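You operate a simulated robot arm through the tools that you are given. There is no shell and no other tool. Be economical: measure what you need, move in short steps, check, and stop when the job is done.

Carry out the task below with a simulated robot arm. There is one attempt and no reset: what you move stays moved.

TASK
Level the display stand and stand the short brass vase on it.
Fine: lay the spirit level along the stand, turn the foot screw that it names till it reads level, and put the level back where it lay.

It is judged by the outcome, as a careful person would: the job done as asked, and still so three seconds after it is handed in. It fails if anything else is knocked over, pushed out of place, dropped, spilled or broken.

THE ROBOT
A 6-joint arm with a two-finger parallel gripper, fixed in place. Base frame: the origin is at the foot of the arm, x ahead of it, y to its left, z up; the work surface is at about z = 750. Lengths are in mm, angles in degrees, forces in N, time in s.
With the tool pointing down near the work surface it reaches from about 180 to 640 mm from the base axis. Its first joint turns from -66.0 to 66.0 degrees. Payload 2.7 kg.
Tool frame: the origin (TCP) lies between the finger pads and is the grasp point; the fingertips stand 23 mm ahead of it; z points along the fingers, y is the line along which they close. The gripper opens to 94 mm. The fingers are 38 mm wide and 10 mm thick; the gripper's body (54 by 96 mm) begins 39 mm behind the TCP.
Orientation is that of the tool frame in the base frame, as a unit quaternion [w, x, y, z]. With the fingers straight down and closing along the base's y, the tool's x points along the base's -x, its y along +y and its z along -z.

THE INTERFACE
- The arm moves only by the tool arm_command. Its argument "deltas" is a list of rows, each a list of 7 numbers: the shift along the tool's x, y, z in units of 50 mm (1.0 is 50 mm), then the turn, a rotation vector about the tool's x, y, z in units of 4 degrees (1.0 is 4 degrees), then the gripper command, from -1 (shut) to 1 (fully open), values between in proportion. In form: [[x, y, z, wx, wy, wz, gripper], ...]. A call has 1 to 20 rows; each row shifts and turns the commanded pose from where the row before left it, along the tool's axes as they then stand. A call with a number of a shift or a turn outside -1 to 1 is refused whole. A row lasts 0.2 s, in which the tool goes at most 50 mm and 8.6 degrees; a call with a longer step from one row to the next is refused whole, and so is a gripper value outside its range. A pose out of reach is approached as far as the arm can. The call stops where the force on the tool passes 70 N (or 10 N more than at its start, if that is more) or the arm is blocked; 0.2 s more then pass. The fingers move at their own pace (about 45 mm/s each) and stop on an object; they squeeze with about 28 N. The grip force told is the motor's: it shows also when the fingers shut on nothing. Time passes only in rows, and 0.2 s behind the last, so rows that do not move let the fingers close. It gives the time, the measured TCP pose, the force on the tool (base axes), the opening and the grip force at its end, in the units of the frame above (readings bear some noise).
- Cameras (640 x 400 px; columns grow to the right, rows downward): "scene" is fixed at [55.7, -419.9, 1411.7]; the picture's right is [0.91, -0.42, 0.00], its down [-0.21, -0.46, -0.86] and it looks along [0.36, 0.78, -0.51] (base axes); focal length 352 px, centre (320, 200). "wrist" rides on the gripper at [-39, 0, -44] in the tool frame; the picture's right is [0.00, -1.00, 0.00], its down [0.97, 0.00, -0.24] and it looks along [0.24, 0.00, 0.97] (tool axes); focal length 218 px, centre (320, 200).
- capture(camera): a new picture of that camera. No time passes.
- locate(camera, pixels): for up to 12 pixels [column, row] of the newest picture of that camera ("zoom" is the newest enlarged one), the place [x, y, z] in the base frame of the surface seen there, good to about 2 mm. No time passes.
- close_up(camera, box): a new picture of the part [left, top, right, bottom] of that camera's present view, enlarged. No time passes.
- finish_job(): hands the job in; it is judged then, once.

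Work in short steps. Measure before you move; look again where a grasp or a placing could have gone wrong, and mend it. You have 80 turns and 38 pictures in all, the two below and enlarged ones among them. Open the gripper and draw the arm clear of the work before you hand the job in, unless the task says otherwise; then end with one line.

The tools are called as a command line: name --pt "numbers of a row" for each row, then --argument value for the rest, lists and objects as JSON in quotes. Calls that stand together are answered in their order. arm_command: Moves the arm, as the interface text tells. Its arguments: {"type":"object","properties":{"deltas":{"type":"array","items":{"type":"array","items":{"type":"number"}}}},"required":["deltas"]} The other tools are called the same way: capture (camera) takes a picture; locate (camera, pixels) gives the place of the surface under pixels of a picture; close_up (camera, box) takes an enlarged picture of a part of a camera's view; finish_job () hands the job in.

At the start:

```text
t: 0.0
position: [389.5, 225.1, 1084.4]
tool_rot: [0.0, 0.0, 1.0, 0.0]
force: [-0.3, -0.4, -0.1]
finger_gap: 93.3
finger_force: 0.0
```

scene: 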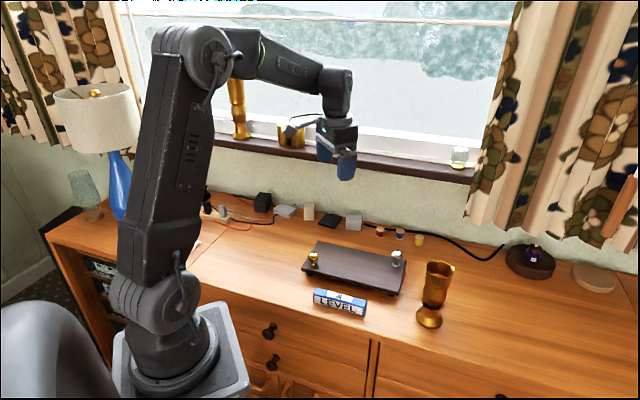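
wrist: 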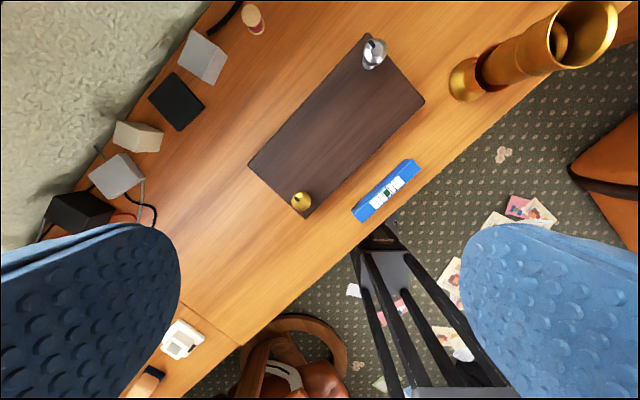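

The pictures show the stand at about (353,268), the level at (340,302), a brass vase on the desk at (432,295) and others on the sill at (240,110) and (291,135). I'll enlarge these areas.

close_up --camera "scene" --box '[290, 220, 470, 332]'

close_up --camera "scene" --box '[210, 60, 370, 160]'

close_up --camera "wrist" --box '[230, 20, 450, 230]'

locate --camera "wrist" --pixels '[[367, 36], [424, 101], [307, 216], [250, 165], [302, 201], [375, 50], [356, 214], [416, 166], [387, 190], [563, 45], [468, 80], [540, 90]]'

locate --camera "scene" --pixels '[[313, 256], [397, 255], [318, 244], [406, 263], [401, 294], [303, 267], [428, 318], [438, 268], [240, 130], [236, 82], [290, 128], [340, 297]]'

```text
3.56 times, centred on (380, 276) of scene
```

zoom: 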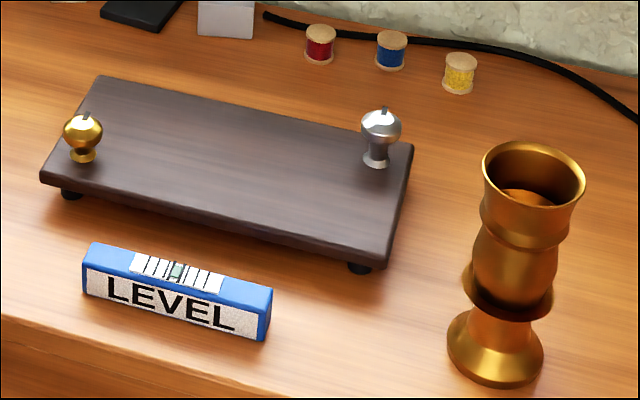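

```text
4.00 times, centred on (290, 110) of scene
```

zoom: 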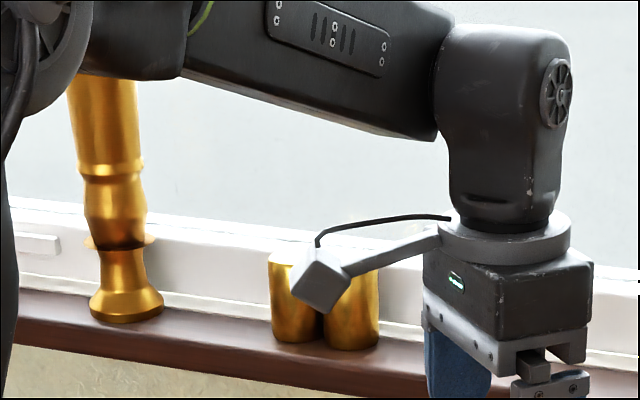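

```text
1.90 times, centred on (340, 125) of wrist
```

zoom: 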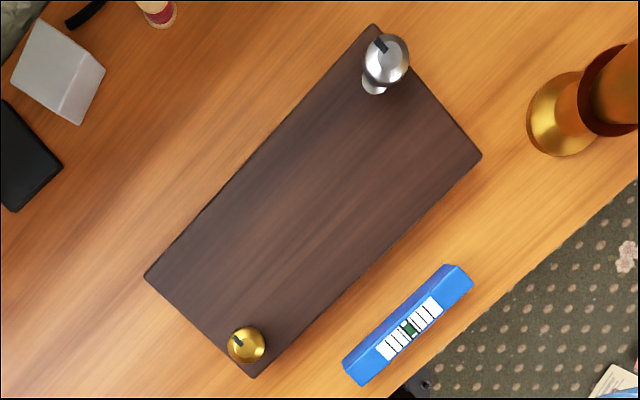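

```text
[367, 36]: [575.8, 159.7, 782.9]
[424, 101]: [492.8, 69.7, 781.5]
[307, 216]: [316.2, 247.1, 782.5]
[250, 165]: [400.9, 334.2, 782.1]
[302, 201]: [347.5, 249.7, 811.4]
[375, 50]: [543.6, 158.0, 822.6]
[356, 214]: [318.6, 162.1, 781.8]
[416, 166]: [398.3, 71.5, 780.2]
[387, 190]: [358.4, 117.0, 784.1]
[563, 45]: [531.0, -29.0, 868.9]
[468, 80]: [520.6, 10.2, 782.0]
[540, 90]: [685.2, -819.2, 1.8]
```

```text
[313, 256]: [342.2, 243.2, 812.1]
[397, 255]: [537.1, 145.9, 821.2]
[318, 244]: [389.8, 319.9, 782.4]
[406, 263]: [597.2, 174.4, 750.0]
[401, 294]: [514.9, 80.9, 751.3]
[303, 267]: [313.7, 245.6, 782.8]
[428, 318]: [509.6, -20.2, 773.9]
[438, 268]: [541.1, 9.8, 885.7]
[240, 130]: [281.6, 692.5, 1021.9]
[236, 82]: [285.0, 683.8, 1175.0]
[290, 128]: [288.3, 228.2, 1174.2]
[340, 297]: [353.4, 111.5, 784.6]
```

The level lies parallel to the stand, near (358,117). I measure its corners, both knobs and the vase more precisely.

locate --camera "zoom" --pixels '[[346, 364], [362, 380], [468, 284], [444, 269], [410, 328], [245, 345], [387, 60], [560, 80], [374, 28], [478, 155], [255, 375], [148, 277]]'

arm_command --pt "0 0 0.2 0 0 1 0.3" --pt "0 0 0.2 0 0 1 0.3" --pt "0 0 0.2 0 0 1 0.3" --pt "0 0 0.2 0 0 1 0.3" --pt "0 0 0.2 0 0 1 0.3" --pt "0 0 0.2 0 0 1 0.3" --pt "0 0 0.2 0 0 1 0.3" --pt "0 0 0.2 0 0 1 0.3" --pt "0 0 0.2 0 0 1 0.3" --pt "0 0 0.2 0 0 1 0.3" --pt "0 0 0.2 0 0 1 0.3" --pt "0 0 0.2 0 0 1 0.3"

```text
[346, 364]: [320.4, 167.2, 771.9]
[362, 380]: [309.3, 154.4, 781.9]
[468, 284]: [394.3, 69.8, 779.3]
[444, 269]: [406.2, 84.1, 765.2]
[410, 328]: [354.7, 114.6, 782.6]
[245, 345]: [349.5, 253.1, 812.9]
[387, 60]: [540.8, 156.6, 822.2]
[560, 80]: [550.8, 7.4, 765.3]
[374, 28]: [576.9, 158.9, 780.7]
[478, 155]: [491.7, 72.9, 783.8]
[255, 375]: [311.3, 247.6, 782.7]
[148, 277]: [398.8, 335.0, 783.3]
```

```text
t: 2.6
position: [389.5, 226.0, 963.8]
tool_rot: [0.0, 0.408, 0.913, 0.0]
force: [0.2, 0.2, 0.4]
finger_gap: 61.2
finger_force: 0.1
```

Turned 48°; the level's long axis lies at about −44.5°. I move over it and look.

arm_command --pt "-0.39 -0.64 0.3 0 0 -0.3 0.3" --pt "-0.39 -0.64 0.3 0 0 -0.3 0.3" --pt "-0.39 -0.64 0.3 0 0 -0.2 0.3" --pt "0 0 0 0 0 0 0.3"

capture --camera "wrist"

```text
t: 3.6
position: [358.5, 113.8, 920.7]
tool_rot: [0.001, 0.381, 0.925, 0.0]
force: [0.5, -0.1, -0.2]
finger_gap: 61.2
finger_force: 0.0
```

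```text
32 pictures are left
```

wrist: 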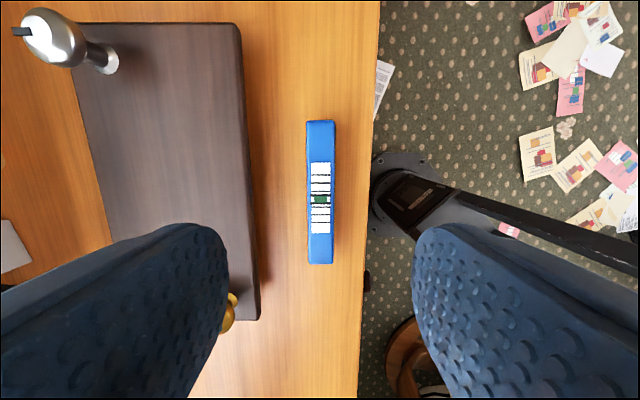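

The level is aligned with the tool to within about 1°. I measure its ends and edges.

locate --camera "wrist" --pixels '[[321, 124], [321, 260], [311, 190], [332, 190], [320, 199], [243, 40], [252, 250], [100, 40], [245, 150]]'

close_up --camera "wrist" --box '[270, 110, 380, 270]'

```text
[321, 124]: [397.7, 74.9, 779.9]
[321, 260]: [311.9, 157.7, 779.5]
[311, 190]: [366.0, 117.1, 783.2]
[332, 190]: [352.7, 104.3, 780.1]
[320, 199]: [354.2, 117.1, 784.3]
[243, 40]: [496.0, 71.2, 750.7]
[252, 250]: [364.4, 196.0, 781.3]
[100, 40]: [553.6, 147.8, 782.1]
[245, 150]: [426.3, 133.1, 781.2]
```

```text
2.50 times, centred on (325, 190) of wrist
```

zoom: 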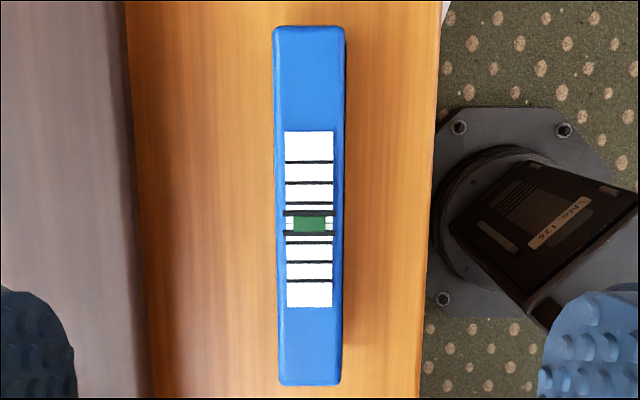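

The level's centre is (355.5,116) and its bubble is central on the desk. I descend to z≈777 and grip.

arm_command --pt "0.07 0 0.6 0 0 0 0.3" --pt "0 0 0.6 0 0 0 0.3" --pt "0 0 0.6 0 0 0 0.3" --pt "0 0 0.5 0 0 0 0.3" --pt "0 0 0.35 0 0 0 0.3" --pt "0 0 0.22 0 0 0 0.3" --pt "0 0 0 0 0 0 0.3"

arm_command --pt "0 0 0 0 0 0 -0.2" --pt "0 0 0 0 0 0 -0.5" --pt "0 0 0 0 0 0 -0.8" --pt "0 0 0 0 0 0 -1" --pt "0 0 0 0 0 0 -1"

```text
t: 5.2
position: [357.8, 119.5, 776.0]
tool_rot: [0.0, 0.381, 0.925, 0.001]
force: [-0.5, -0.1, -0.2]
finger_gap: 61.2
finger_force: 0.2
```

```text
t: 6.4
position: [358.3, 119.4, 775.8]
tool_rot: [-0.001, 0.382, 0.924, 0.0]
force: [-0.2, -1.2, 0.5]
finger_gap: 23.4
finger_force: 28.1
```

Gripped at 23.4 mm. I lift 60 mm, then carry the level over the stand's centre (about (446,203)).

arm_command --pt "0 0 -0.2 0 0 0 -1" --pt "0 0 -0.5 0 0 0 -1" --pt "0 0 -0.5 0 0 0 -1" --pt "0 0.3 0 0 0 0 -1" --pt "0 0.5 0 0 0 0 -1" --pt "0 0.5 0 0 0 0 -1" --pt "0 0.5 0 0 0 0 -1" --pt "-0.06 0.4 0 0 0 0 -1" --pt "0 0.22 0 0 0 0 -1" --pt "0 0 0.2 0 0 0 -1" --pt "0 0 0 0 0 0 -1"

close_up --camera "scene" --box '[290, 200, 450, 300]'

```text
t: 8.8
position: [443.7, 203.0, 826.1]
tool_rot: [0.0, 0.382, 0.924, 0.0]
force: [-0.2, -0.4, -0.5]
finger_gap: 0.0
finger_force: 27.9
```

```text
4.00 times, centred on (370, 250) of scene
```

zoom: 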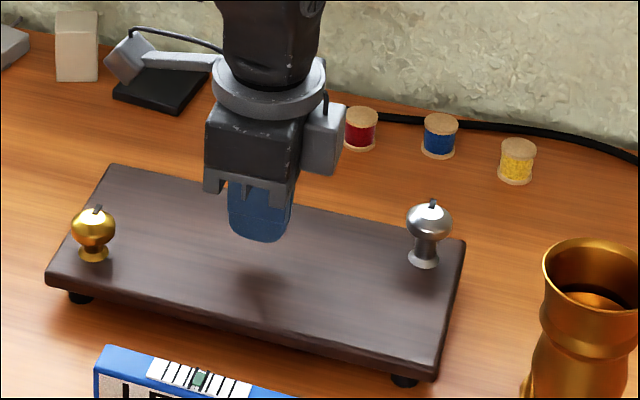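

The fingers shut to 0: the level stayed behind on the desk. I look at where it is.

close_up --camera "scene" --box '[290, 230, 450, 330]'

locate --camera "zoom" --pixels '[[110, 230], [290, 275], [200, 260], [270, 300], [100, 240], [200, 285], [92, 300], [265, 340]]'

```text
4.00 times, centred on (370, 280) of scene
```

zoom: 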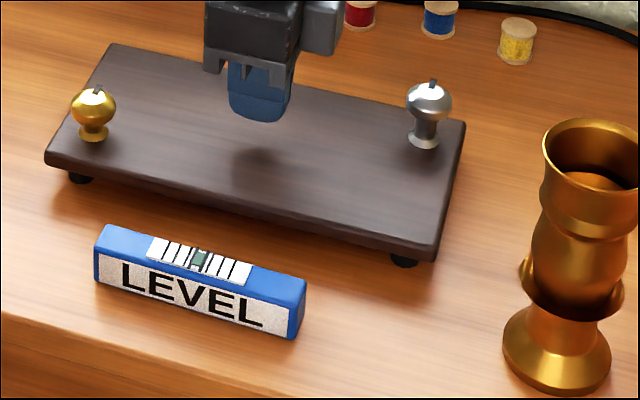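

```text
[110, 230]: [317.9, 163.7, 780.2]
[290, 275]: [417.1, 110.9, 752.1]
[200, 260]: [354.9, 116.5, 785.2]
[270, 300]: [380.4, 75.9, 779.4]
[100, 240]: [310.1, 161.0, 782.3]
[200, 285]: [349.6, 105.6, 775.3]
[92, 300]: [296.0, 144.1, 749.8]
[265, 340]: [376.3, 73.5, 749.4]
```

The level is still upright about where it was; it seems to have slipped. I go back above it with the gripper partly open and re-measure.

arm_command --pt "0 0 -0.8 0 0 0 0.2" --pt "0 -0.5 -0.8 0 0 0 0.2" --pt "0 -0.9 0 0 0 0 0.2" --pt "0.06 -0.9 0 0 0 0 0.2" --pt "0 -0.2 0 0 0 0 0.2" --pt "0 0 0 0 0 0 0.2"

capture --camera "wrist"

locate --camera "wrist" --pixels '[[310, 170], [330, 170], [310, 210], [332, 210], [321, 145], [321, 270], [320, 200], [314, 190], [328, 190]]'

```text
t: 10.2
position: [356.6, 116.3, 908.0]
tool_rot: [0.0, 0.381, 0.924, 0.001]
force: [-0.4, 0.0, -1.1]
finger_gap: 56.4
finger_force: 0.1
```

```text
28 pictures are left
```

wrist: 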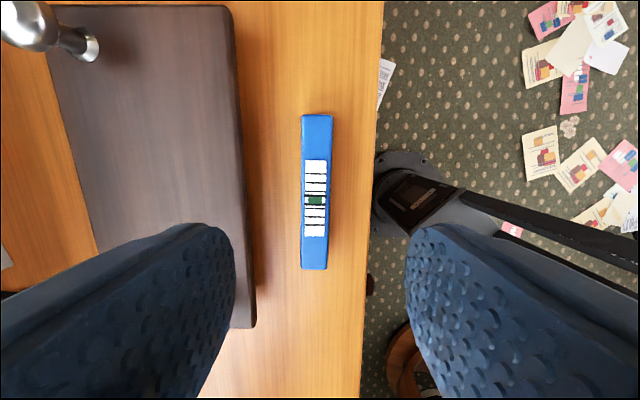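

```text
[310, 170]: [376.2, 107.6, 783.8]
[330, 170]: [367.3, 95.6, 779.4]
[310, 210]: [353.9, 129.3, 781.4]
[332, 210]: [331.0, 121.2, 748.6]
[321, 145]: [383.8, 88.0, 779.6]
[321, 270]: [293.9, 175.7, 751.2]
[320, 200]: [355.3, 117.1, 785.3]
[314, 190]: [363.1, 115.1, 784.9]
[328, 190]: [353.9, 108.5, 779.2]
```

The level is upright, shifted ~3.5 mm by the failed grip (centre now column 317, i.e. +2 mm in tool y). I'll descend centred on it, shut, then lift 5 mm very slowly and check.

arm_command --pt "0 0.04 0.6 0 0 -0.2 0.2" --pt "0 0 0.6 0 0 0 0.2" --pt "0 0 0.6 0 0 0 0.2" --pt "0 0 0.4 0 0 0 0.2" --pt "0 0 0.3 0 0 0 0.2" --pt "0 0 0.17 0 0 0 0.2" --pt "0 0 0 0 0 0 0.2"

arm_command --pt "0 0 0 0 0 0 -0.2" --pt "0 0 0 0 0 0 -1" --pt "0 0 0 0 0 0 -1" --pt "0 0 0 0 0 0 -1" --pt "0 0 0 0 0 0 -1" --pt "0 0 0 0 0 0 -1" --pt "0 0 0 0 0 0 -1" --pt "0 0 0 0 0 0 -1"

arm_command --pt "0 0 -0.02 0 0 0 -1" --pt "0 0 -0.03 0 0 0 -1" --pt "0 0 -0.05 0 0 0 -1" --pt "0 0 0 0 0 0 -1"

```text
t: 11.8
position: [356.4, 115.7, 773.6]
tool_rot: [0.0, 0.375, 0.927, 0.001]
force: [-7.0, -7.4, 37.4]
finger_gap: 56.4
finger_force: 0.1
```

```text
t: 12.4
position: [357.0, 115.0, 773.5]
tool_rot: [0.001, 0.375, 0.927, 0.0]
force: [-0.3, -0.4, 3.0]
finger_gap: 23.8
finger_force: 16.2
stopped in row 2: the force on the tool passed its limit (the readings are from after the stop); the commanded pose is now the measured one
```

```text
t: 13.4
position: [356.6, 114.9, 777.0]
tool_rot: [0.0, 0.374, 0.927, 0.0]
force: [-0.3, 0.0, -0.2]
finger_gap: 23.6
finger_force: 27.9
```

The fingertips touched the desk (z≈773.5 is the limit) but the grip holds at 23.6 mm. I lift slowly another 12 mm and check the gap.

arm_command --pt "0 0 -0.06 0 0 0 -1" --pt "0 0 -0.06 0 0 0 -1" --pt "0 0 -0.06 0 0 0 -1" --pt "0 0 -0.06 0 0 0 -1" --pt "0 0 0 0 0 0 -1"

close_up --camera "scene" --box '[290, 230, 450, 330]'

```text
t: 14.6
position: [357.2, 114.9, 790.5]
tool_rot: [0.0, 0.374, 0.927, 0.0]
force: [0.6, 0.6, -0.7]
finger_gap: 24.0
finger_force: 27.9
```

```text
4.00 times, centred on (370, 280) of scene
```

zoom: 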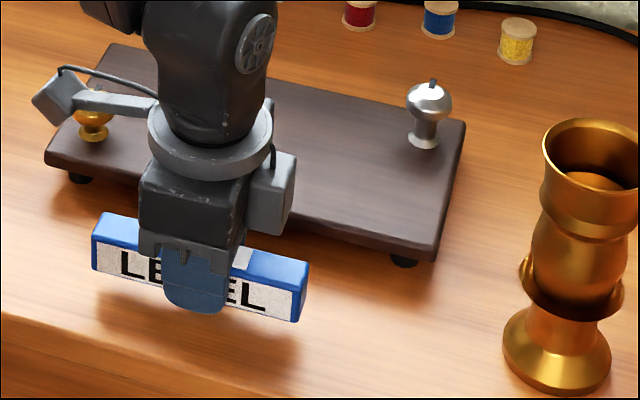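

The level is held. I raise it gently, carry it 125 mm across to the stand's centre and hover.

arm_command --pt "0 0 -0.15 0 0 0 -1" --pt "0 0 -0.25 0 0 0 -1" --pt "0 0 -0.25 0 0 0 -1" --pt "0 0 -0.15 0 0 0 -1" --pt "0 0.15 0 0 0 0 -1" --pt "0 0.25 0 0 0 0 -1" --pt "0 0.35 0 0 0 0 -1" --pt "0 0.35 0 0 0 0 -1" --pt "0 0.35 0 0 0 0 -1" --pt "-0.04 0.35 0 0 0 0 -1" --pt "0 0.35 0 0 0 0 -1" --pt "0 0.25 0 0 0 0 -1" --pt "0 0.1 0 0 0 0 -1" --pt "0 0 0 0 0 0 -1"

capture --camera "wrist"

```text
t: 17.6
position: [443.1, 202.4, 829.8]
tool_rot: [0.0, 0.375, 0.927, 0.0]
force: [0.9, 0.4, -1.0]
finger_gap: 23.8
finger_force: 27.6
```

```text
26 pictures are left
```

wrist: 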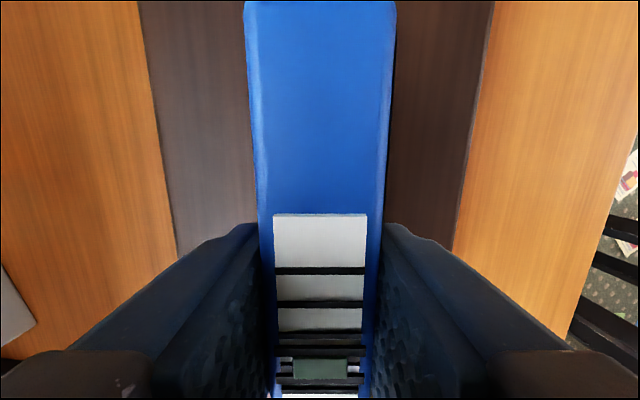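

Level is over the stand (edges at columns ~165 and ~465), central and parallel. I lower gently; the bottom should touch at TCP z≈806.

arm_command --pt "0 0 0.2 0 0 0 -1" --pt "0 0 0.15 0 0 0 -1" --pt "0 0 0 0 0 0 -1"

arm_command --pt "0 0 0.03 0 0 0 -1" --pt "0 0 0.03 0 0 0 -1" --pt "0 0 0.02 0 0 0 -1" --pt "0 0 0.0 0 0 0 -1"

```text
t: 18.4
position: [444.6, 202.6, 812.3]
tool_rot: [-0.001, 0.375, 0.927, -0.001]
force: [0.5, 0.4, -1.5]
finger_gap: 23.5
finger_force: 28.2
```

```text
t: 19.4
position: [444.9, 202.3, 809.3]
tool_rot: [0.0, 0.374, 0.927, 0.0]
force: [-0.8, -0.4, -1.7]
finger_gap: 23.6
finger_force: 28.0
```

No contact yet (force z still −1.7). I continue in 1 mm steps.

arm_command --pt "0 0 0.02 0 0 0 -1" --pt "0 0 0.02 0 0 0 -1" --pt "0 0 0.0 0 0 0 -1"

arm_command --pt "0 0 0.02 0 0 0 -1" --pt "0 0 0.0 0 0 0 -1"

```text
t: 20.2
position: [444.6, 204.3, 805.2]
tool_rot: [0.0, 0.375, 0.927, 0.001]
force: [-0.2, 0.4, -1.4]
finger_gap: 23.7
finger_force: 27.4
```

```text
t: 20.8
position: [445.6, 203.8, 806.0]
tool_rot: [0.0, 0.375, 0.927, 0.0]
force: [0.3, 0.2, -1.1]
finger_gap: 23.7
finger_force: 27.8
```

arm_command --pt "0 0 0.02 0 0 0 -1" --pt "0 0 0.0 0 0 0 -1"

arm_command --pt "0 0 0.02 0 0 0 -1" --pt "0 0 0.0 0 0 0 -1"

```text
t: 21.4
position: [445.1, 204.8, 804.9]
tool_rot: [0.0, 0.374, 0.927, 0.001]
force: [-4.2, -0.9, 11.9]
finger_gap: 23.6
finger_force: 27.7
```

```text
t: 22.0
position: [445.8, 202.6, 806.2]
tool_rot: [0.001, 0.375, 0.927, 0.001]
force: [-14.0, -2.1, 39.8]
finger_gap: 23.5
finger_force: 27.9
```

Contact (40 N up). I ease up 1 mm, open gently to about 50 mm, and rise to view the bubble.

arm_command --pt "0 0 -0.02 0 0 0 -1" --pt "0 0 -0.01 0 0 0 -0.4" --pt "0 0 0 0 0 0 -0.2" --pt "0 0 0 0 0 0 0" --pt "0 0 0 0 0 0 0" --pt "0 0 -0.2 0 0 0 0" --pt "0 0 -0.6 0 0 0 0" --pt "0 0 -0.8 0 0 0 0" --pt "0 0 -0.8 0 0 0 0" --pt "0 0 0 0 0 0 0"

capture --camera "wrist"

close_up --camera "scene" --box '[290, 210, 450, 310]'

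```text
t: 24.2
position: [445.5, 203.6, 923.3]
tool_rot: [0.001, 0.374, 0.927, 0.001]
force: [-0.1, -0.2, -0.8]
finger_gap: 47.1
finger_force: 0.1
```

```text
25 pictures are left
```

wrist: 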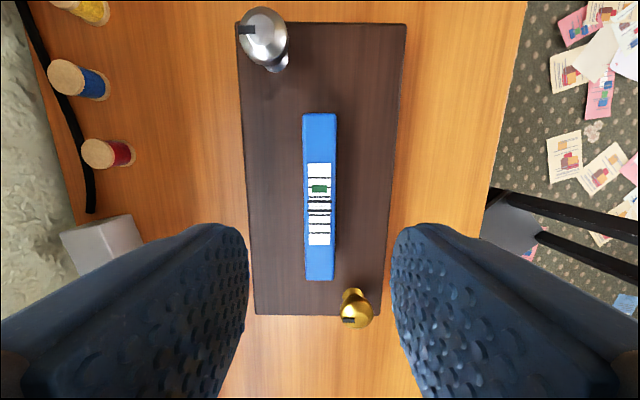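

```text
4.00 times, centred on (370, 260) of scene
```

zoom: 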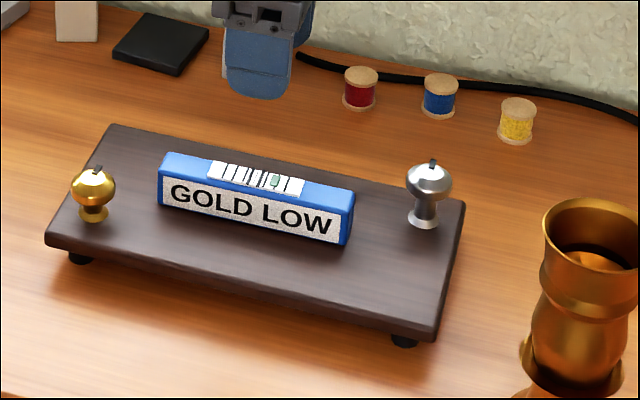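

The level names "GOLD LOW", so the gold screw needs to raise its end; the bubble (319,188) sits towards silver. I locate the gold knob and move above it.

locate --camera "wrist" --pixels '[[357, 308], [352, 292], [345, 312], [370, 312], [357, 322], [357, 298]]'

close_up --camera "wrist" --box '[280, 105, 400, 335]'

arm_command --pt "0.5 -0.2 0 0 0 0 0" --pt "0.5 -0.2 0 0 0 0 0" --pt "0.5 -0.2 0 0 0 0 0" --pt "0.5 -0.1 0 0 0 0 0" --pt "0.1 0 0 0 0 0 0" --pt "0 0 0 0 0 0 0"

capture --camera "wrist"

```text
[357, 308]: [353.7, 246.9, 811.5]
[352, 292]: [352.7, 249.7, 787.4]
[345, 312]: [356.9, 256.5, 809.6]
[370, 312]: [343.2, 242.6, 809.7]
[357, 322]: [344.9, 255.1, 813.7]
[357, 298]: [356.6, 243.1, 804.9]
```

```text
1.74 times, centred on (340, 220) of wrist
```

zoom: 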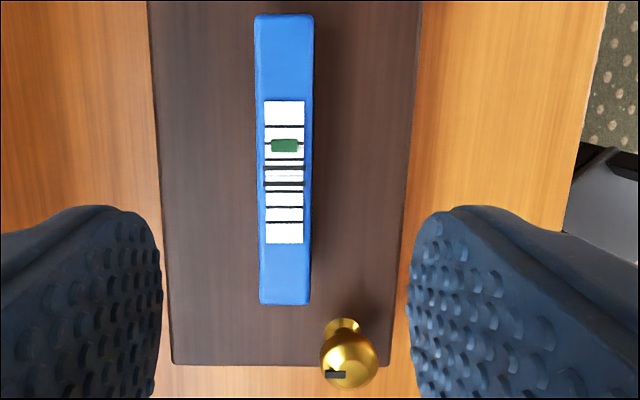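

```text
t: 25.6
position: [344.9, 252.9, 924.7]
tool_rot: [0.0, 0.375, 0.927, 0.0]
force: [-0.3, -0.6, -0.2]
finger_gap: 47.1
finger_force: 0.0
```

```text
22 pictures are left
```

wrist: 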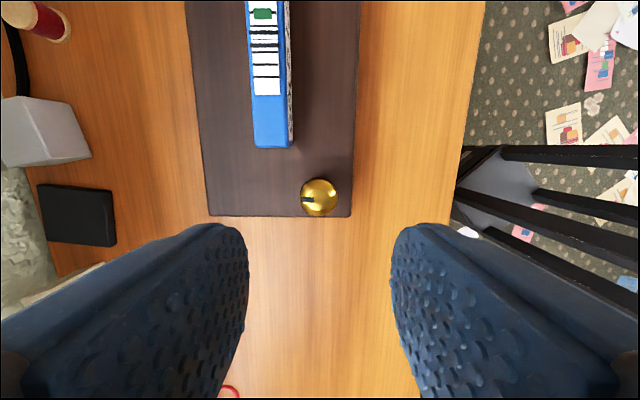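

The knob shows at (319,198). I verify its position here.

locate --camera "wrist" --pixels '[[319, 198], [304, 198], [334, 198], [319, 184], [319, 212], [307, 199]]'

close_up --camera "wrist" --box '[240, 0, 400, 230]'

```text
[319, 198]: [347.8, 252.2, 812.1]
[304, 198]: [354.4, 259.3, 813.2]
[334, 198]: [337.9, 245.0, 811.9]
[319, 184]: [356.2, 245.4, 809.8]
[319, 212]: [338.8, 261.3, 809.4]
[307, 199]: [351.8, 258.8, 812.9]
```

```text
1.74 times, centred on (320, 115) of wrist
```

zoom: 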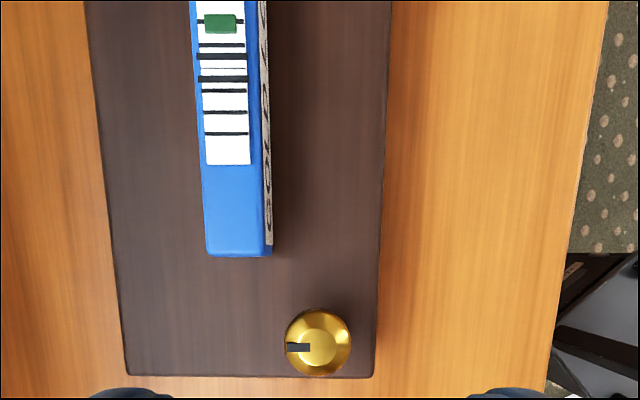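

The knob is centred under the tool within 2 mm, and the level end is ~40 mm away, clear of the fingers. I descend to z≈810 and grip the knob.

arm_command --pt "0 0 0.6 0 0 0 0" --pt "0 0 0.6 0 0 0 0" --pt "0 0 0.5 0 0 0 0" --pt "0 0 0.35 0 0 0 0" --pt "0 0 0.2 0 0 0 0" --pt "0 0 0 0 0 0 0"

arm_command --pt "0 0 0 0 0 0 -0.2" --pt "0 0 0 0 0 0 -0.35" --pt "0 0 0 0 0 0 -0.5" --pt "0 0 0 0 0 0 -1" --pt "0 0 0 0 0 0 -1" --pt "0 0 0 0 0 0 -1"

close_up --camera "scene" --box '[290, 210, 450, 310]'

```text
t: 27.0
position: [347.0, 251.3, 812.7]
tool_rot: [0.0, 0.374, 0.927, 0.0]
force: [0.3, 0.1, 0.2]
finger_gap: 47.1
finger_force: 0.1
```

```text
t: 28.4
position: [346.8, 250.4, 813.0]
tool_rot: [0.0, 0.375, 0.927, 0.001]
force: [3.7, 4.5, 3.3]
finger_gap: 29.2
finger_force: 28.5
```

```text
4.00 times, centred on (370, 260) of scene
```

zoom: 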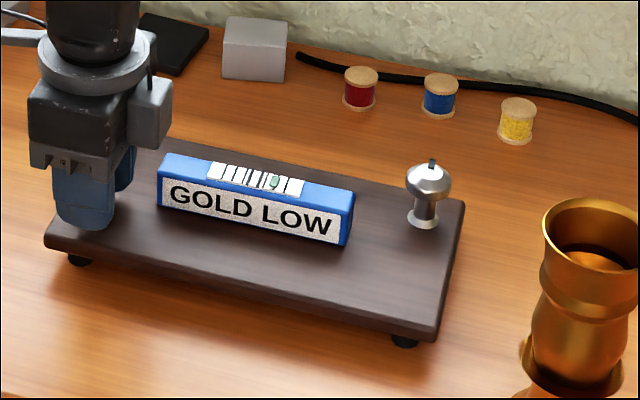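

The knob is gripped (29.2 mm) and nothing else moved. I turn it clockwise 32° gently and look at the bubble.

arm_command --pt "0 0 0 0 0 0.5 -1" --pt "0 0 0 0 0 1 -1" --pt "0 0 0 0 0 1 -1" --pt "0 0 0 0 0 1 -1" --pt "0 0 0 0 0 1 -1" --pt "0 0 0 0 0 1 -1" --pt "0 0 0 0 0 1 -1" --pt "0 0 0 0 0 1 -1" --pt "0 0 0 0 0 0.5 -1" --pt "0 0 0 0 0 0 -1"

close_up --camera "scene" --box '[310, 225, 390, 275]'

```text
t: 30.6
position: [346.0, 250.3, 812.7]
tool_rot: [0.0, 0.616, 0.787, 0.0]
force: [-11.1, -1.2, 11.4]
finger_gap: 28.8
finger_force: 27.7
```

```text
8.00 times, centred on (350, 250) of scene
```

zoom: 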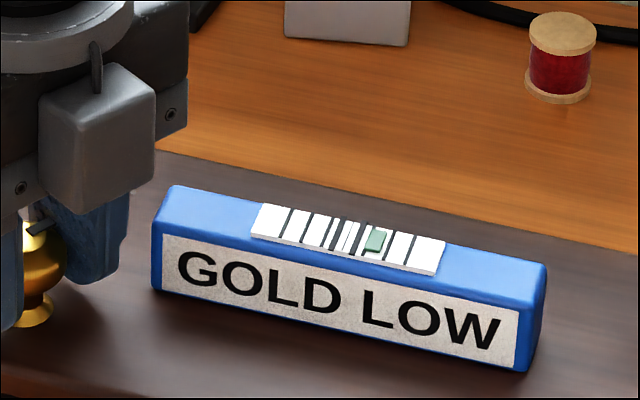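

The bubble went from ~42 to ~27 px off centre (8x), so clockwise is right. Continue another 40°.

arm_command --pt "0 0 0 0 0 0.5 -1" --pt "0 0 0 0 0 1 -1" --pt "0 0 0 0 0 1 -1" --pt "0 0 0 0 0 1 -1" --pt "0 0 0 0 0 1 -1" --pt "0 0 0 0 0 1 -1" --pt "0 0 0 0 0 1 -1" --pt "0 0 0 0 0 1 -1" --pt "0 0 0 0 0 1 -1" --pt "0 0 0 0 0 1 -1" --pt "0 0 0 0 0 0.5 -1" --pt "0 0 0 0 0 0 -1"

close_up --camera "scene" --box '[310, 225, 390, 275]'

```text
t: 33.2
position: [346.0, 251.2, 812.4]
tool_rot: [0.0, 0.849, 0.529, 0.0]
force: [-1.4, 0.2, -0.4]
finger_gap: 29.3
finger_force: 28.6
```

```text
8.00 times, centred on (350, 250) of scene
```

zoom: 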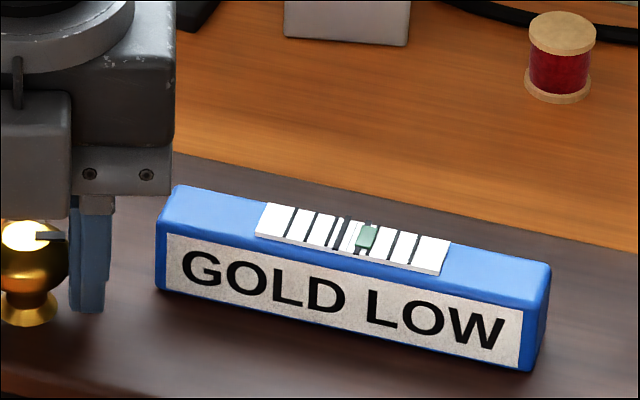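

Offset is now ~14 px; 40° gave ~13. I turn another 36°.

arm_command --pt "0 0 0 0 0 0.5 -1" --pt "0 0 0 0 0 1 -1" --pt "0 0 0 0 0 1 -1" --pt "0 0 0 0 0 1 -1" --pt "0 0 0 0 0 1 -1" --pt "0 0 0 0 0 1 -1" --pt "0 0 0 0 0 1 -1" --pt "0 0 0 0 0 1 -1" --pt "0 0 0 0 0 1 -1" --pt "0 0 0 0 0 0.5 -1" --pt "0 0 0 0 0 0 -1"

close_up --camera "scene" --box '[310, 225, 390, 275]'

```text
t: 35.6
position: [379.8, 190.7, 805.9]
tool_rot: [-0.029, 0.958, 0.287, 0.005]
force: [-9.5, 28.3, 59.7]
finger_gap: 29.9
finger_force: 27.7
out of reach, approached as far as the arm can: row 5, 6, 7, 8, 9
```

```text
8.00 times, centred on (350, 250) of scene
```

zoom: 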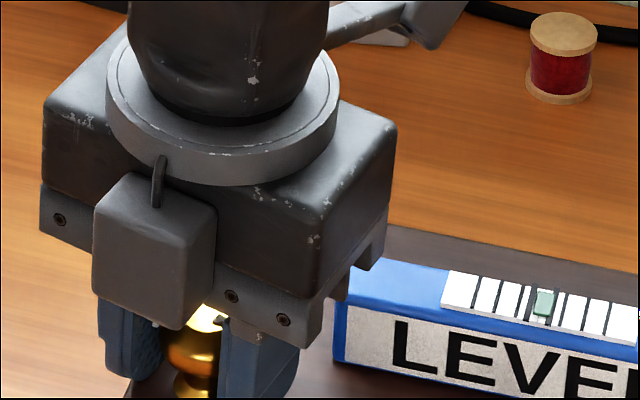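

The wrist reached its limit and the arm swung, dragging the stand. The level reads LEVEL now. I look at the whole scene.

capture --camera "scene"

close_up --camera "scene" --box '[290, 220, 470, 332]'

locate --camera "zoom" --pixels '[[440, 240], [400, 330], [498, 365], [535, 175], [320, 190]]'

```text
16 pictures are left
```

scene: 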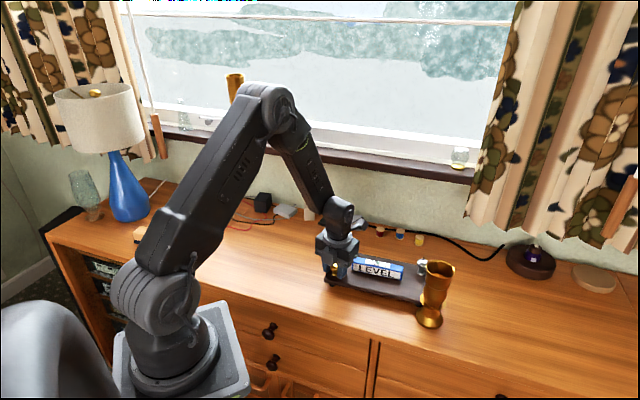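

```text
3.56 times, centred on (380, 276) of scene
```

zoom: 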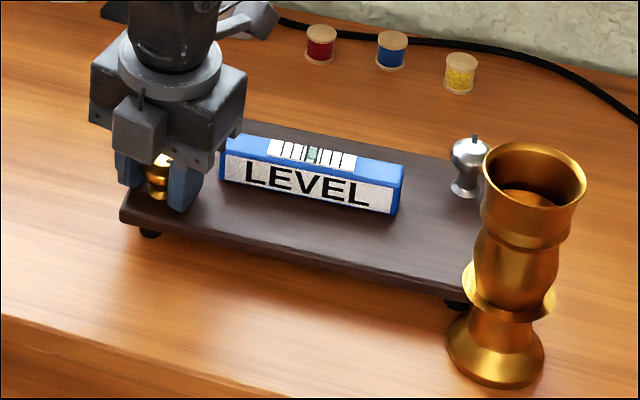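

```text
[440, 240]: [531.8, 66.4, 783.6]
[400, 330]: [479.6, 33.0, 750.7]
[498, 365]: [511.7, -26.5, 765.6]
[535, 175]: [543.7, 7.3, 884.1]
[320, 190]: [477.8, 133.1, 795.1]
```

The stand slid about (+34,−60) mm with its level upright; the vase seems untouched but near. Retracing the out-of-reach turn slowly should draw the stand back along the same path, away from the vase.

arm_command --pt "0 0 0 0 0 -0.2 -1" --pt "0 0 0 0 0 -0.2 -1" --pt "0 0 0 0 0 -0.2 -1" --pt "0 0 0 0 0 -0.2 -1" --pt "0 0 0 0 0 -0.2 -1" --pt "0 0 0 0 0 -0.2 -1" --pt "0 0 0 0 0 -0.2 -1" --pt "0 0 0 0 0 -0.2 -1"

```text
t: 37.4
position: [378.5, 189.8, 806.8]
tool_rot: [-0.023, 0.941, 0.338, 0.006]
force: [3.0, 1.0, 58.4]
finger_gap: 29.3
finger_force: 28.4
```

Position unchanged but no longer reported out of reach, so the commanded pose now seems to be here. I relieve the downward load by 3 mm and test a small move back.

arm_command --pt "0 0 -0.03 0 0 0 -1" --pt "0 0 -0.03 0 0 0 -1" --pt "0 0 0 0 0 0 -1"

```text
t: 38.2
position: [378.3, 189.5, 805.7]
tool_rot: [-0.022, 0.941, 0.338, -0.001]
force: [12.4, 5.2, 19.7]
finger_gap: 29.5
finger_force: 28.2
```

Load is down to 20 N. I release the knob slightly (to ~40 mm, to stay clear of the level's end), rise straight along base z, and remove the small tilt.

arm_command --pt "0 0 0 0 0 0 -0.3" --pt "0 0 0 0 0 0 -0.15" --pt "0 0 0 0 0 0 -0.15" --pt "0 0 -0.2 0 0 0 -0.15" --pt "0 0 -0.4 0 0 0 -0.15" --pt "0 0 -0.6 0 0 0 -0.15" --pt "0 0 -0.6 -0.59 -0.21 0 -0.15" --pt "0 0 0 0 0 0 -0.15"

```text
t: 40.0
position: [377.0, 182.9, 897.1]
tool_rot: [-0.002, 0.941, 0.338, -0.003]
force: [0.8, 0.3, 0.3]
finger_gap: 40.1
finger_force: 0.0
```

Clear. I rotate the tool back 92° (to close across the stand again), and look from the wrist.

arm_command --pt "0 0 -0.1 0 0 -1 -0.15" --pt "0 0 -0.1 0 0 -1 -0.15" --pt "0 0 -0.1 0 0 -1 -0.15" --pt "0 0 -0.1 0 0 -1 -0.15" --pt "0 0 0 0 0 -1 -0.15" --pt "0 0 0 0 0 -1 -0.15" --pt "0 0 0 0 0 -1 -0.15" --pt "0 0 0 0 0 -1 -0.15" --pt "0 0 0 0 0 -1 -0.15" --pt "0 0 0 0 0 -1 -0.15" --pt "0 0 0 0 0 -1 -0.15" --pt "0 0 0 0 0 -1 -0.15" --pt "0 0 0 0 0 -1 -0.15" --pt "0 0 0 0 0 -1 -0.15" --pt "0 0 0 0 0 -1 -0.15" --pt "0 0 0 0 0 -1 -0.15" --pt "0 0 0 0 0 -1 -0.15" --pt "0 0 0 0 0 -1 -0.15" --pt "0 0 0 0 0 -1 -0.15" --pt "0 0 0 0 0 -1 -0.15"

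arm_command --pt "0 0 0 0 0 -1 -0.15" --pt "0 0 0 0 0 -1 -0.15" --pt "0 0 0 0 0 -1 -0.15" --pt "0 0 0 0 0 -0.5 -0.15" --pt "0 0 0 0 0 0 -0.15"

capture --camera "wrist"

```text
t: 44.2
position: [376.7, 185.7, 915.2]
tool_rot: [0.0, 0.503, 0.864, -0.002]
force: [-0.7, 0.8, -0.3]
finger_gap: 40.0
finger_force: 0.1
```

```text
t: 45.4
position: [377.3, 184.9, 914.2]
tool_rot: [-0.001, 0.395, 0.919, -0.002]
force: [0.2, -0.7, -0.2]
finger_gap: 39.9
finger_force: 0.1
```

```text
14 pictures are left
```

wrist: 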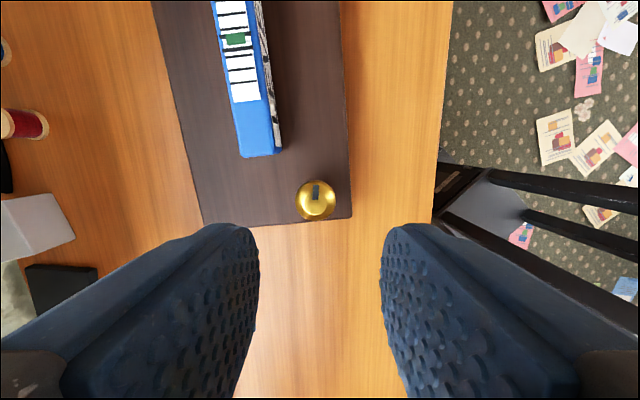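

The knob is at (317,200); the pointer slot shows it turned about 90°. I measure the stand's and level's pose to plan the return.

locate --camera "wrist" --pixels '[[317, 200], [208, 220], [348, 214], [175, 80], [342, 60], [246, 150], [230, 70], [272, 148]]'

close_up --camera "scene" --box '[290, 220, 470, 332]'

locate --camera "zoom" --pixels '[[124, 208], [178, 110], [455, 278], [160, 150], [466, 152], [225, 135], [445, 355], [542, 360], [494, 384], [460, 322], [460, 290]]'

```text
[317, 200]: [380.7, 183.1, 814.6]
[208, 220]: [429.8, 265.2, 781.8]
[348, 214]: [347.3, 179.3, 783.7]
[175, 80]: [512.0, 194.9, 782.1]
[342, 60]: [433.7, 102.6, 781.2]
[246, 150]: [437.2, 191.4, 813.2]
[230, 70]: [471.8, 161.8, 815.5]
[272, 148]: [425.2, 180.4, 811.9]
```

```text
3.56 times, centred on (380, 276) of scene
```

zoom: 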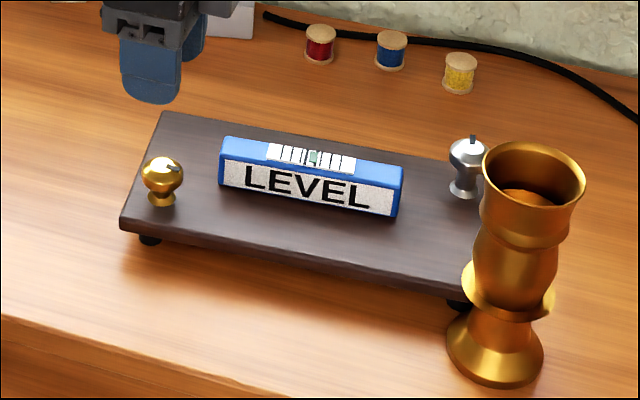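

```text
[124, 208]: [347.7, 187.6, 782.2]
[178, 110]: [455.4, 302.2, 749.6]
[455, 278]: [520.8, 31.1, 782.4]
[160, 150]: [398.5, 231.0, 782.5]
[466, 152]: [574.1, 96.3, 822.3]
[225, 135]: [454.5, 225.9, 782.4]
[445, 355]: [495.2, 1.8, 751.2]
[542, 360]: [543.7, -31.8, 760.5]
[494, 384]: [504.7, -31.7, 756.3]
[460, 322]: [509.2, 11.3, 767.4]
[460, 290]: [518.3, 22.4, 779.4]
```

The stand sits about (33,−68) mm off and 2.5° turned, clear of the vase. The level reads LEVEL. I grip the gold knob again and draw the stand back.

arm_command --pt "-0.03 0.03 0.6 0 0 0 0" --pt "0 0 0.6 0 0 0 0" --pt "0 0 0.5 0 0 0 0" --pt "0 0 0.24 0 0 0 0" --pt "0 0 0.1 0 0 0 0" --pt "0 0 0 0 0 0 0"

arm_command --pt "0 0 0 0 0 0 -0.2" --pt "0 0 0 0 0 0 -0.35" --pt "0 0 0 0 0 0 -0.5" --pt "0 0 0 0 0 0 -1" --pt "0 0 0 0 0 0 -1" --pt "0 0 0 0 0 0 -1"

```text
t: 46.8
position: [378.1, 186.2, 811.7]
tool_rot: [-0.001, 0.395, 0.919, -0.001]
force: [0.1, 0.4, -0.5]
finger_gap: 47.2
finger_force: 0.0
```

```text
t: 48.2
position: [379.4, 185.0, 812.0]
tool_rot: [0.0, 0.395, 0.919, -0.002]
force: [5.8, 2.4, 2.4]
finger_gap: 29.5
finger_force: 27.6
```

Gripped. I draw the stand back (−33,+66) mm at about 25 mm/s.

arm_command --pt "0.05 0.015 0 0 0 0 -1" --pt "0.1 0.031 0 0 0 0 -1" --pt "0.1 0.031 0 0 0 0 -1" --pt "0.1 0.031 0 0 0 0 -1" --pt "0.1 0.031 0 0 0 0 -1" --pt "0.1 0.031 0 0 0 0 -1" --pt "0.1 0.031 0 0 0 0 -1" --pt "0.1 0.031 0 0 0 0 -1" --pt "0.1 0.031 0 0 0 0 -1" --pt "0.1 0.031 0 0 0 0 -1" --pt "0.1 0.031 0 0 0 0 -1" --pt "0.1 0.031 0 0 0 0 -1" --pt "0.1 0.031 0 0 0 0 -1" --pt "0.1 0.031 0 0 0 0 -1" --pt "0.05 0.015 0 0 0 0 -1" --pt "0 0 0 0 0 0 -1"

close_up --camera "scene" --box '[290, 220, 470, 332]'

locate --camera "zoom" --pixels '[[380, 130], [42, 180], [384, 265], [100, 80], [409, 150], [200, 170], [90, 130], [375, 165], [165, 150], [340, 185]]'

```text
t: 51.6
position: [347.5, 250.9, 813.1]
tool_rot: [-0.001, 0.396, 0.918, -0.002]
force: [4.5, -4.6, 4.9]
finger_gap: 28.8
finger_force: 28.1
```

```text
3.56 times, centred on (380, 276) of scene
```

zoom: 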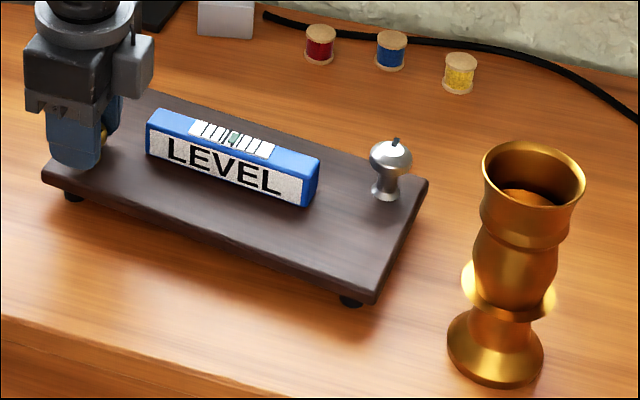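

```text
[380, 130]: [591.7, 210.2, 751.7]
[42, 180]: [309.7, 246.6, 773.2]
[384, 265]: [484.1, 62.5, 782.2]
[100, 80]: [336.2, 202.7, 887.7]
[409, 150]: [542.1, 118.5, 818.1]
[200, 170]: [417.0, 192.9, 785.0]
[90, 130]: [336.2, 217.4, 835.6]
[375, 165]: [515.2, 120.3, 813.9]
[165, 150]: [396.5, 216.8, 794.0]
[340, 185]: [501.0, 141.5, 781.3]
```

The stand's left end is back, but it trails clockwise. I locate the silver knob and front corner to quantify.

locate --camera "zoom" --pixels '[[390, 152], [385, 190], [373, 288], [425, 185], [372, 272], [300, 262], [160, 215], [350, 280]]'

arm_command --pt "0 0 0 0 0 0 -0.3" --pt "0 0 0 0 0 0 -0.1" --pt "0 0 0 0 0 0 0" --pt "0 0 -0.3 0 0 0 0" --pt "0 0 -0.6 0 0 0 0" --pt "0 0 -0.8 0 0 0 0" --pt "-0.5 0 -0.6 0 0 0 0" --pt "-0.8 0 0 0 0 0 0" --pt "-0.6 0 0 0 0 0 0" --pt "0 0 0 0 0 0 0"

capture --camera "wrist"

```text
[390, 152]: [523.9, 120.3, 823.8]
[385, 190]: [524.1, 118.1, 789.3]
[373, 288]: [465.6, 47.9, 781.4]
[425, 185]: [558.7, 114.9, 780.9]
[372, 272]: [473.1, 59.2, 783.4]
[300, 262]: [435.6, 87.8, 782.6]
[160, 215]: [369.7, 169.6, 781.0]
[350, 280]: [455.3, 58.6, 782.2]
```

```text
t: 53.8
position: [412.1, 180.1, 927.5]
tool_rot: [-0.001, 0.396, 0.918, -0.001]
force: [0.0, -0.8, -0.1]
finger_gap: 47.1
finger_force: 0.1
```

```text
11 pictures are left
```

wrist: 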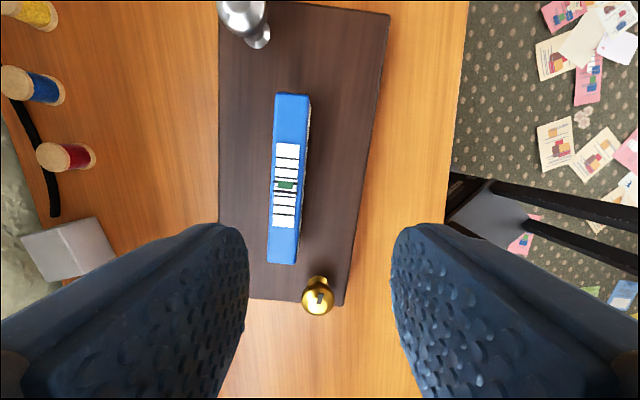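

The stand is turned −10.4° about the gold knob (front-right corner at (466,48) instead of (492,71)). I'll push its front edge near that corner with closed fingers; first I move to a start point at (438,50).

arm_command --pt "-0.5 -0.35 0 0 0 0 -1" --pt "-0.6 -0.35 0 0 0 0 -1" --pt "-0.6 -0.35 0 0 0 0 -1" --pt "-0.54 -0.35 0 0 0 0 -1" --pt "0 0 0 0 0 0 -1" --pt "0 0 0.7 0 0 0 -1" --pt "0 0 0.7 0 0 0 -1" --pt "0 0 0.7 0 0 0 -1" --pt "0 0 0.5 0 0 0 -1" --pt "0 0 0.3 0 0 0 -1" --pt "0 0 0 0 0 0 -1"

```text
t: 56.2
position: [436.7, 50.8, 783.8]
tool_rot: [0.0, 0.396, 0.918, -0.001]
force: [0.8, 0.4, -0.6]
finger_gap: 0.0
finger_force: 28.1
```

In place, no contact. I push slowly along tool y by 38 mm.

arm_command --pt "0 0.08 0.04 0 0 0 -1" --pt "0 0.08 0 0 0 0 -1" --pt "-0.01 0.08 0 0 0 0 -1" --pt "-0.01 0.08 0 0 0 0 -1" --pt "-0.01 0.08 0 0 0 0 -1" --pt "-0.01 0.08 0 0 0 0 -1" --pt "-0.01 0.08 0 0 0 0 -1" --pt "-0.01 0.08 0 0 0 0 -1" --pt "0 0.08 0 0 0 0 -1" --pt "0 0.04 0 0 0 0 -1" --pt "0 0 0 0 0 0 -1"

close_up --camera "scene" --box '[290, 220, 470, 332]'

locate --camera "zoom" --pixels '[[380, 124], [385, 130], [82, 130], [42, 172], [98, 80], [411, 150], [386, 255]]'

```text
t: 58.6
position: [469.0, 75.9, 780.3]
tool_rot: [-0.001, 0.396, 0.918, -0.001]
force: [-3.3, -1.7, 3.0]
finger_gap: 0.0
finger_force: 27.5
```

```text
3.56 times, centred on (380, 276) of scene
```

zoom: 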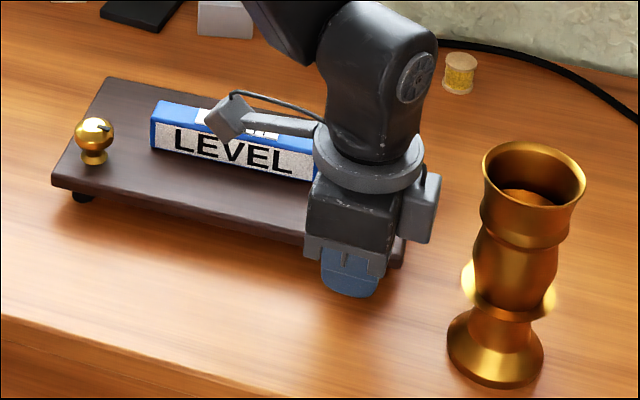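

```text
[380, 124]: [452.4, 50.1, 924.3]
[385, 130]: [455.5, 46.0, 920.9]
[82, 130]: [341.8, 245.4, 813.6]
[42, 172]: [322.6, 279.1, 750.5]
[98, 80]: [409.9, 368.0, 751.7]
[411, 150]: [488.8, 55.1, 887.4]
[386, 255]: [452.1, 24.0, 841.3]
```

The stand is back nearly in line. I back off, rise, and view it from above.

arm_command --pt "0 -0.2 0 0 0 0 -1" --pt "0 -0.3 0 0 0 0 -1" --pt "0 0 -0.6 0 0 0 -0.5" --pt "0 0 -0.8 0 0 0 0" --pt "0 0 -0.8 0 0 0 0" --pt "0 0 -0.8 0 0 0 0" --pt "0.5 0.5 0 0 0 0 0" --pt "0.5 0.5 0 0 0 0 0" --pt "0.5 0.5 0 0 0 0 0" --pt "0.6 0.5 0 0 0 0 0" --pt "0 0.1 0 0 0 0 0" --pt "0 0 0 0 0 0 0"

capture --camera "wrist"

```text
t: 61.2
position: [456.3, 210.0, 930.3]
tool_rot: [-0.001, 0.396, 0.918, -0.003]
force: [-0.4, -0.5, 1.6]
finger_gap: 47.1
finger_force: 0.1
```

```text
9 pictures are left
```

wrist: 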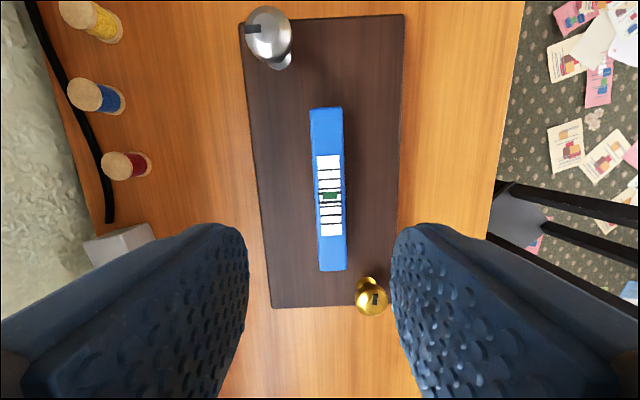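

Bubble at (329,195) between the wide marks, it seems. I enlarge it and measure the stand, level and vase.

close_up --camera "wrist" --box '[290, 140, 370, 240]'

locate --camera "wrist" --pixels '[[400, 20], [274, 302], [246, 40], [390, 240], [327, 112], [333, 266], [329, 195], [371, 298], [266, 32], [360, 302]]'

```text
4.00 times, centred on (330, 190) of wrist
```

zoom: 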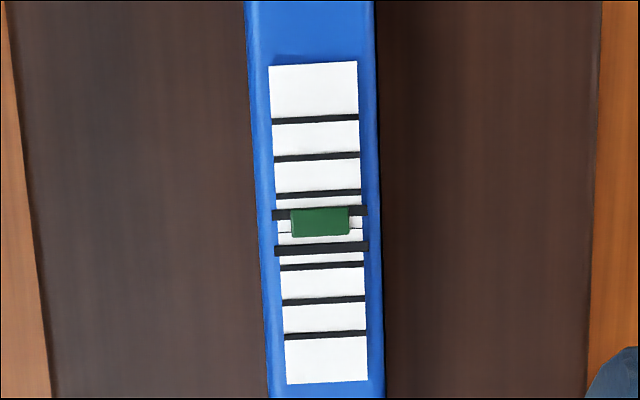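

```text
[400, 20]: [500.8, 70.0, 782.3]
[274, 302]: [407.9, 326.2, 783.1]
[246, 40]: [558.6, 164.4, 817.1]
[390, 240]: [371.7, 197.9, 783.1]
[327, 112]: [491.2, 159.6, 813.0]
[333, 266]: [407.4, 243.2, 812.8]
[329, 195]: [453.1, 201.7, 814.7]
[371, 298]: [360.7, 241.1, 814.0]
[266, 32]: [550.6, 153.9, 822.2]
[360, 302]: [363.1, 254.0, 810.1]
```

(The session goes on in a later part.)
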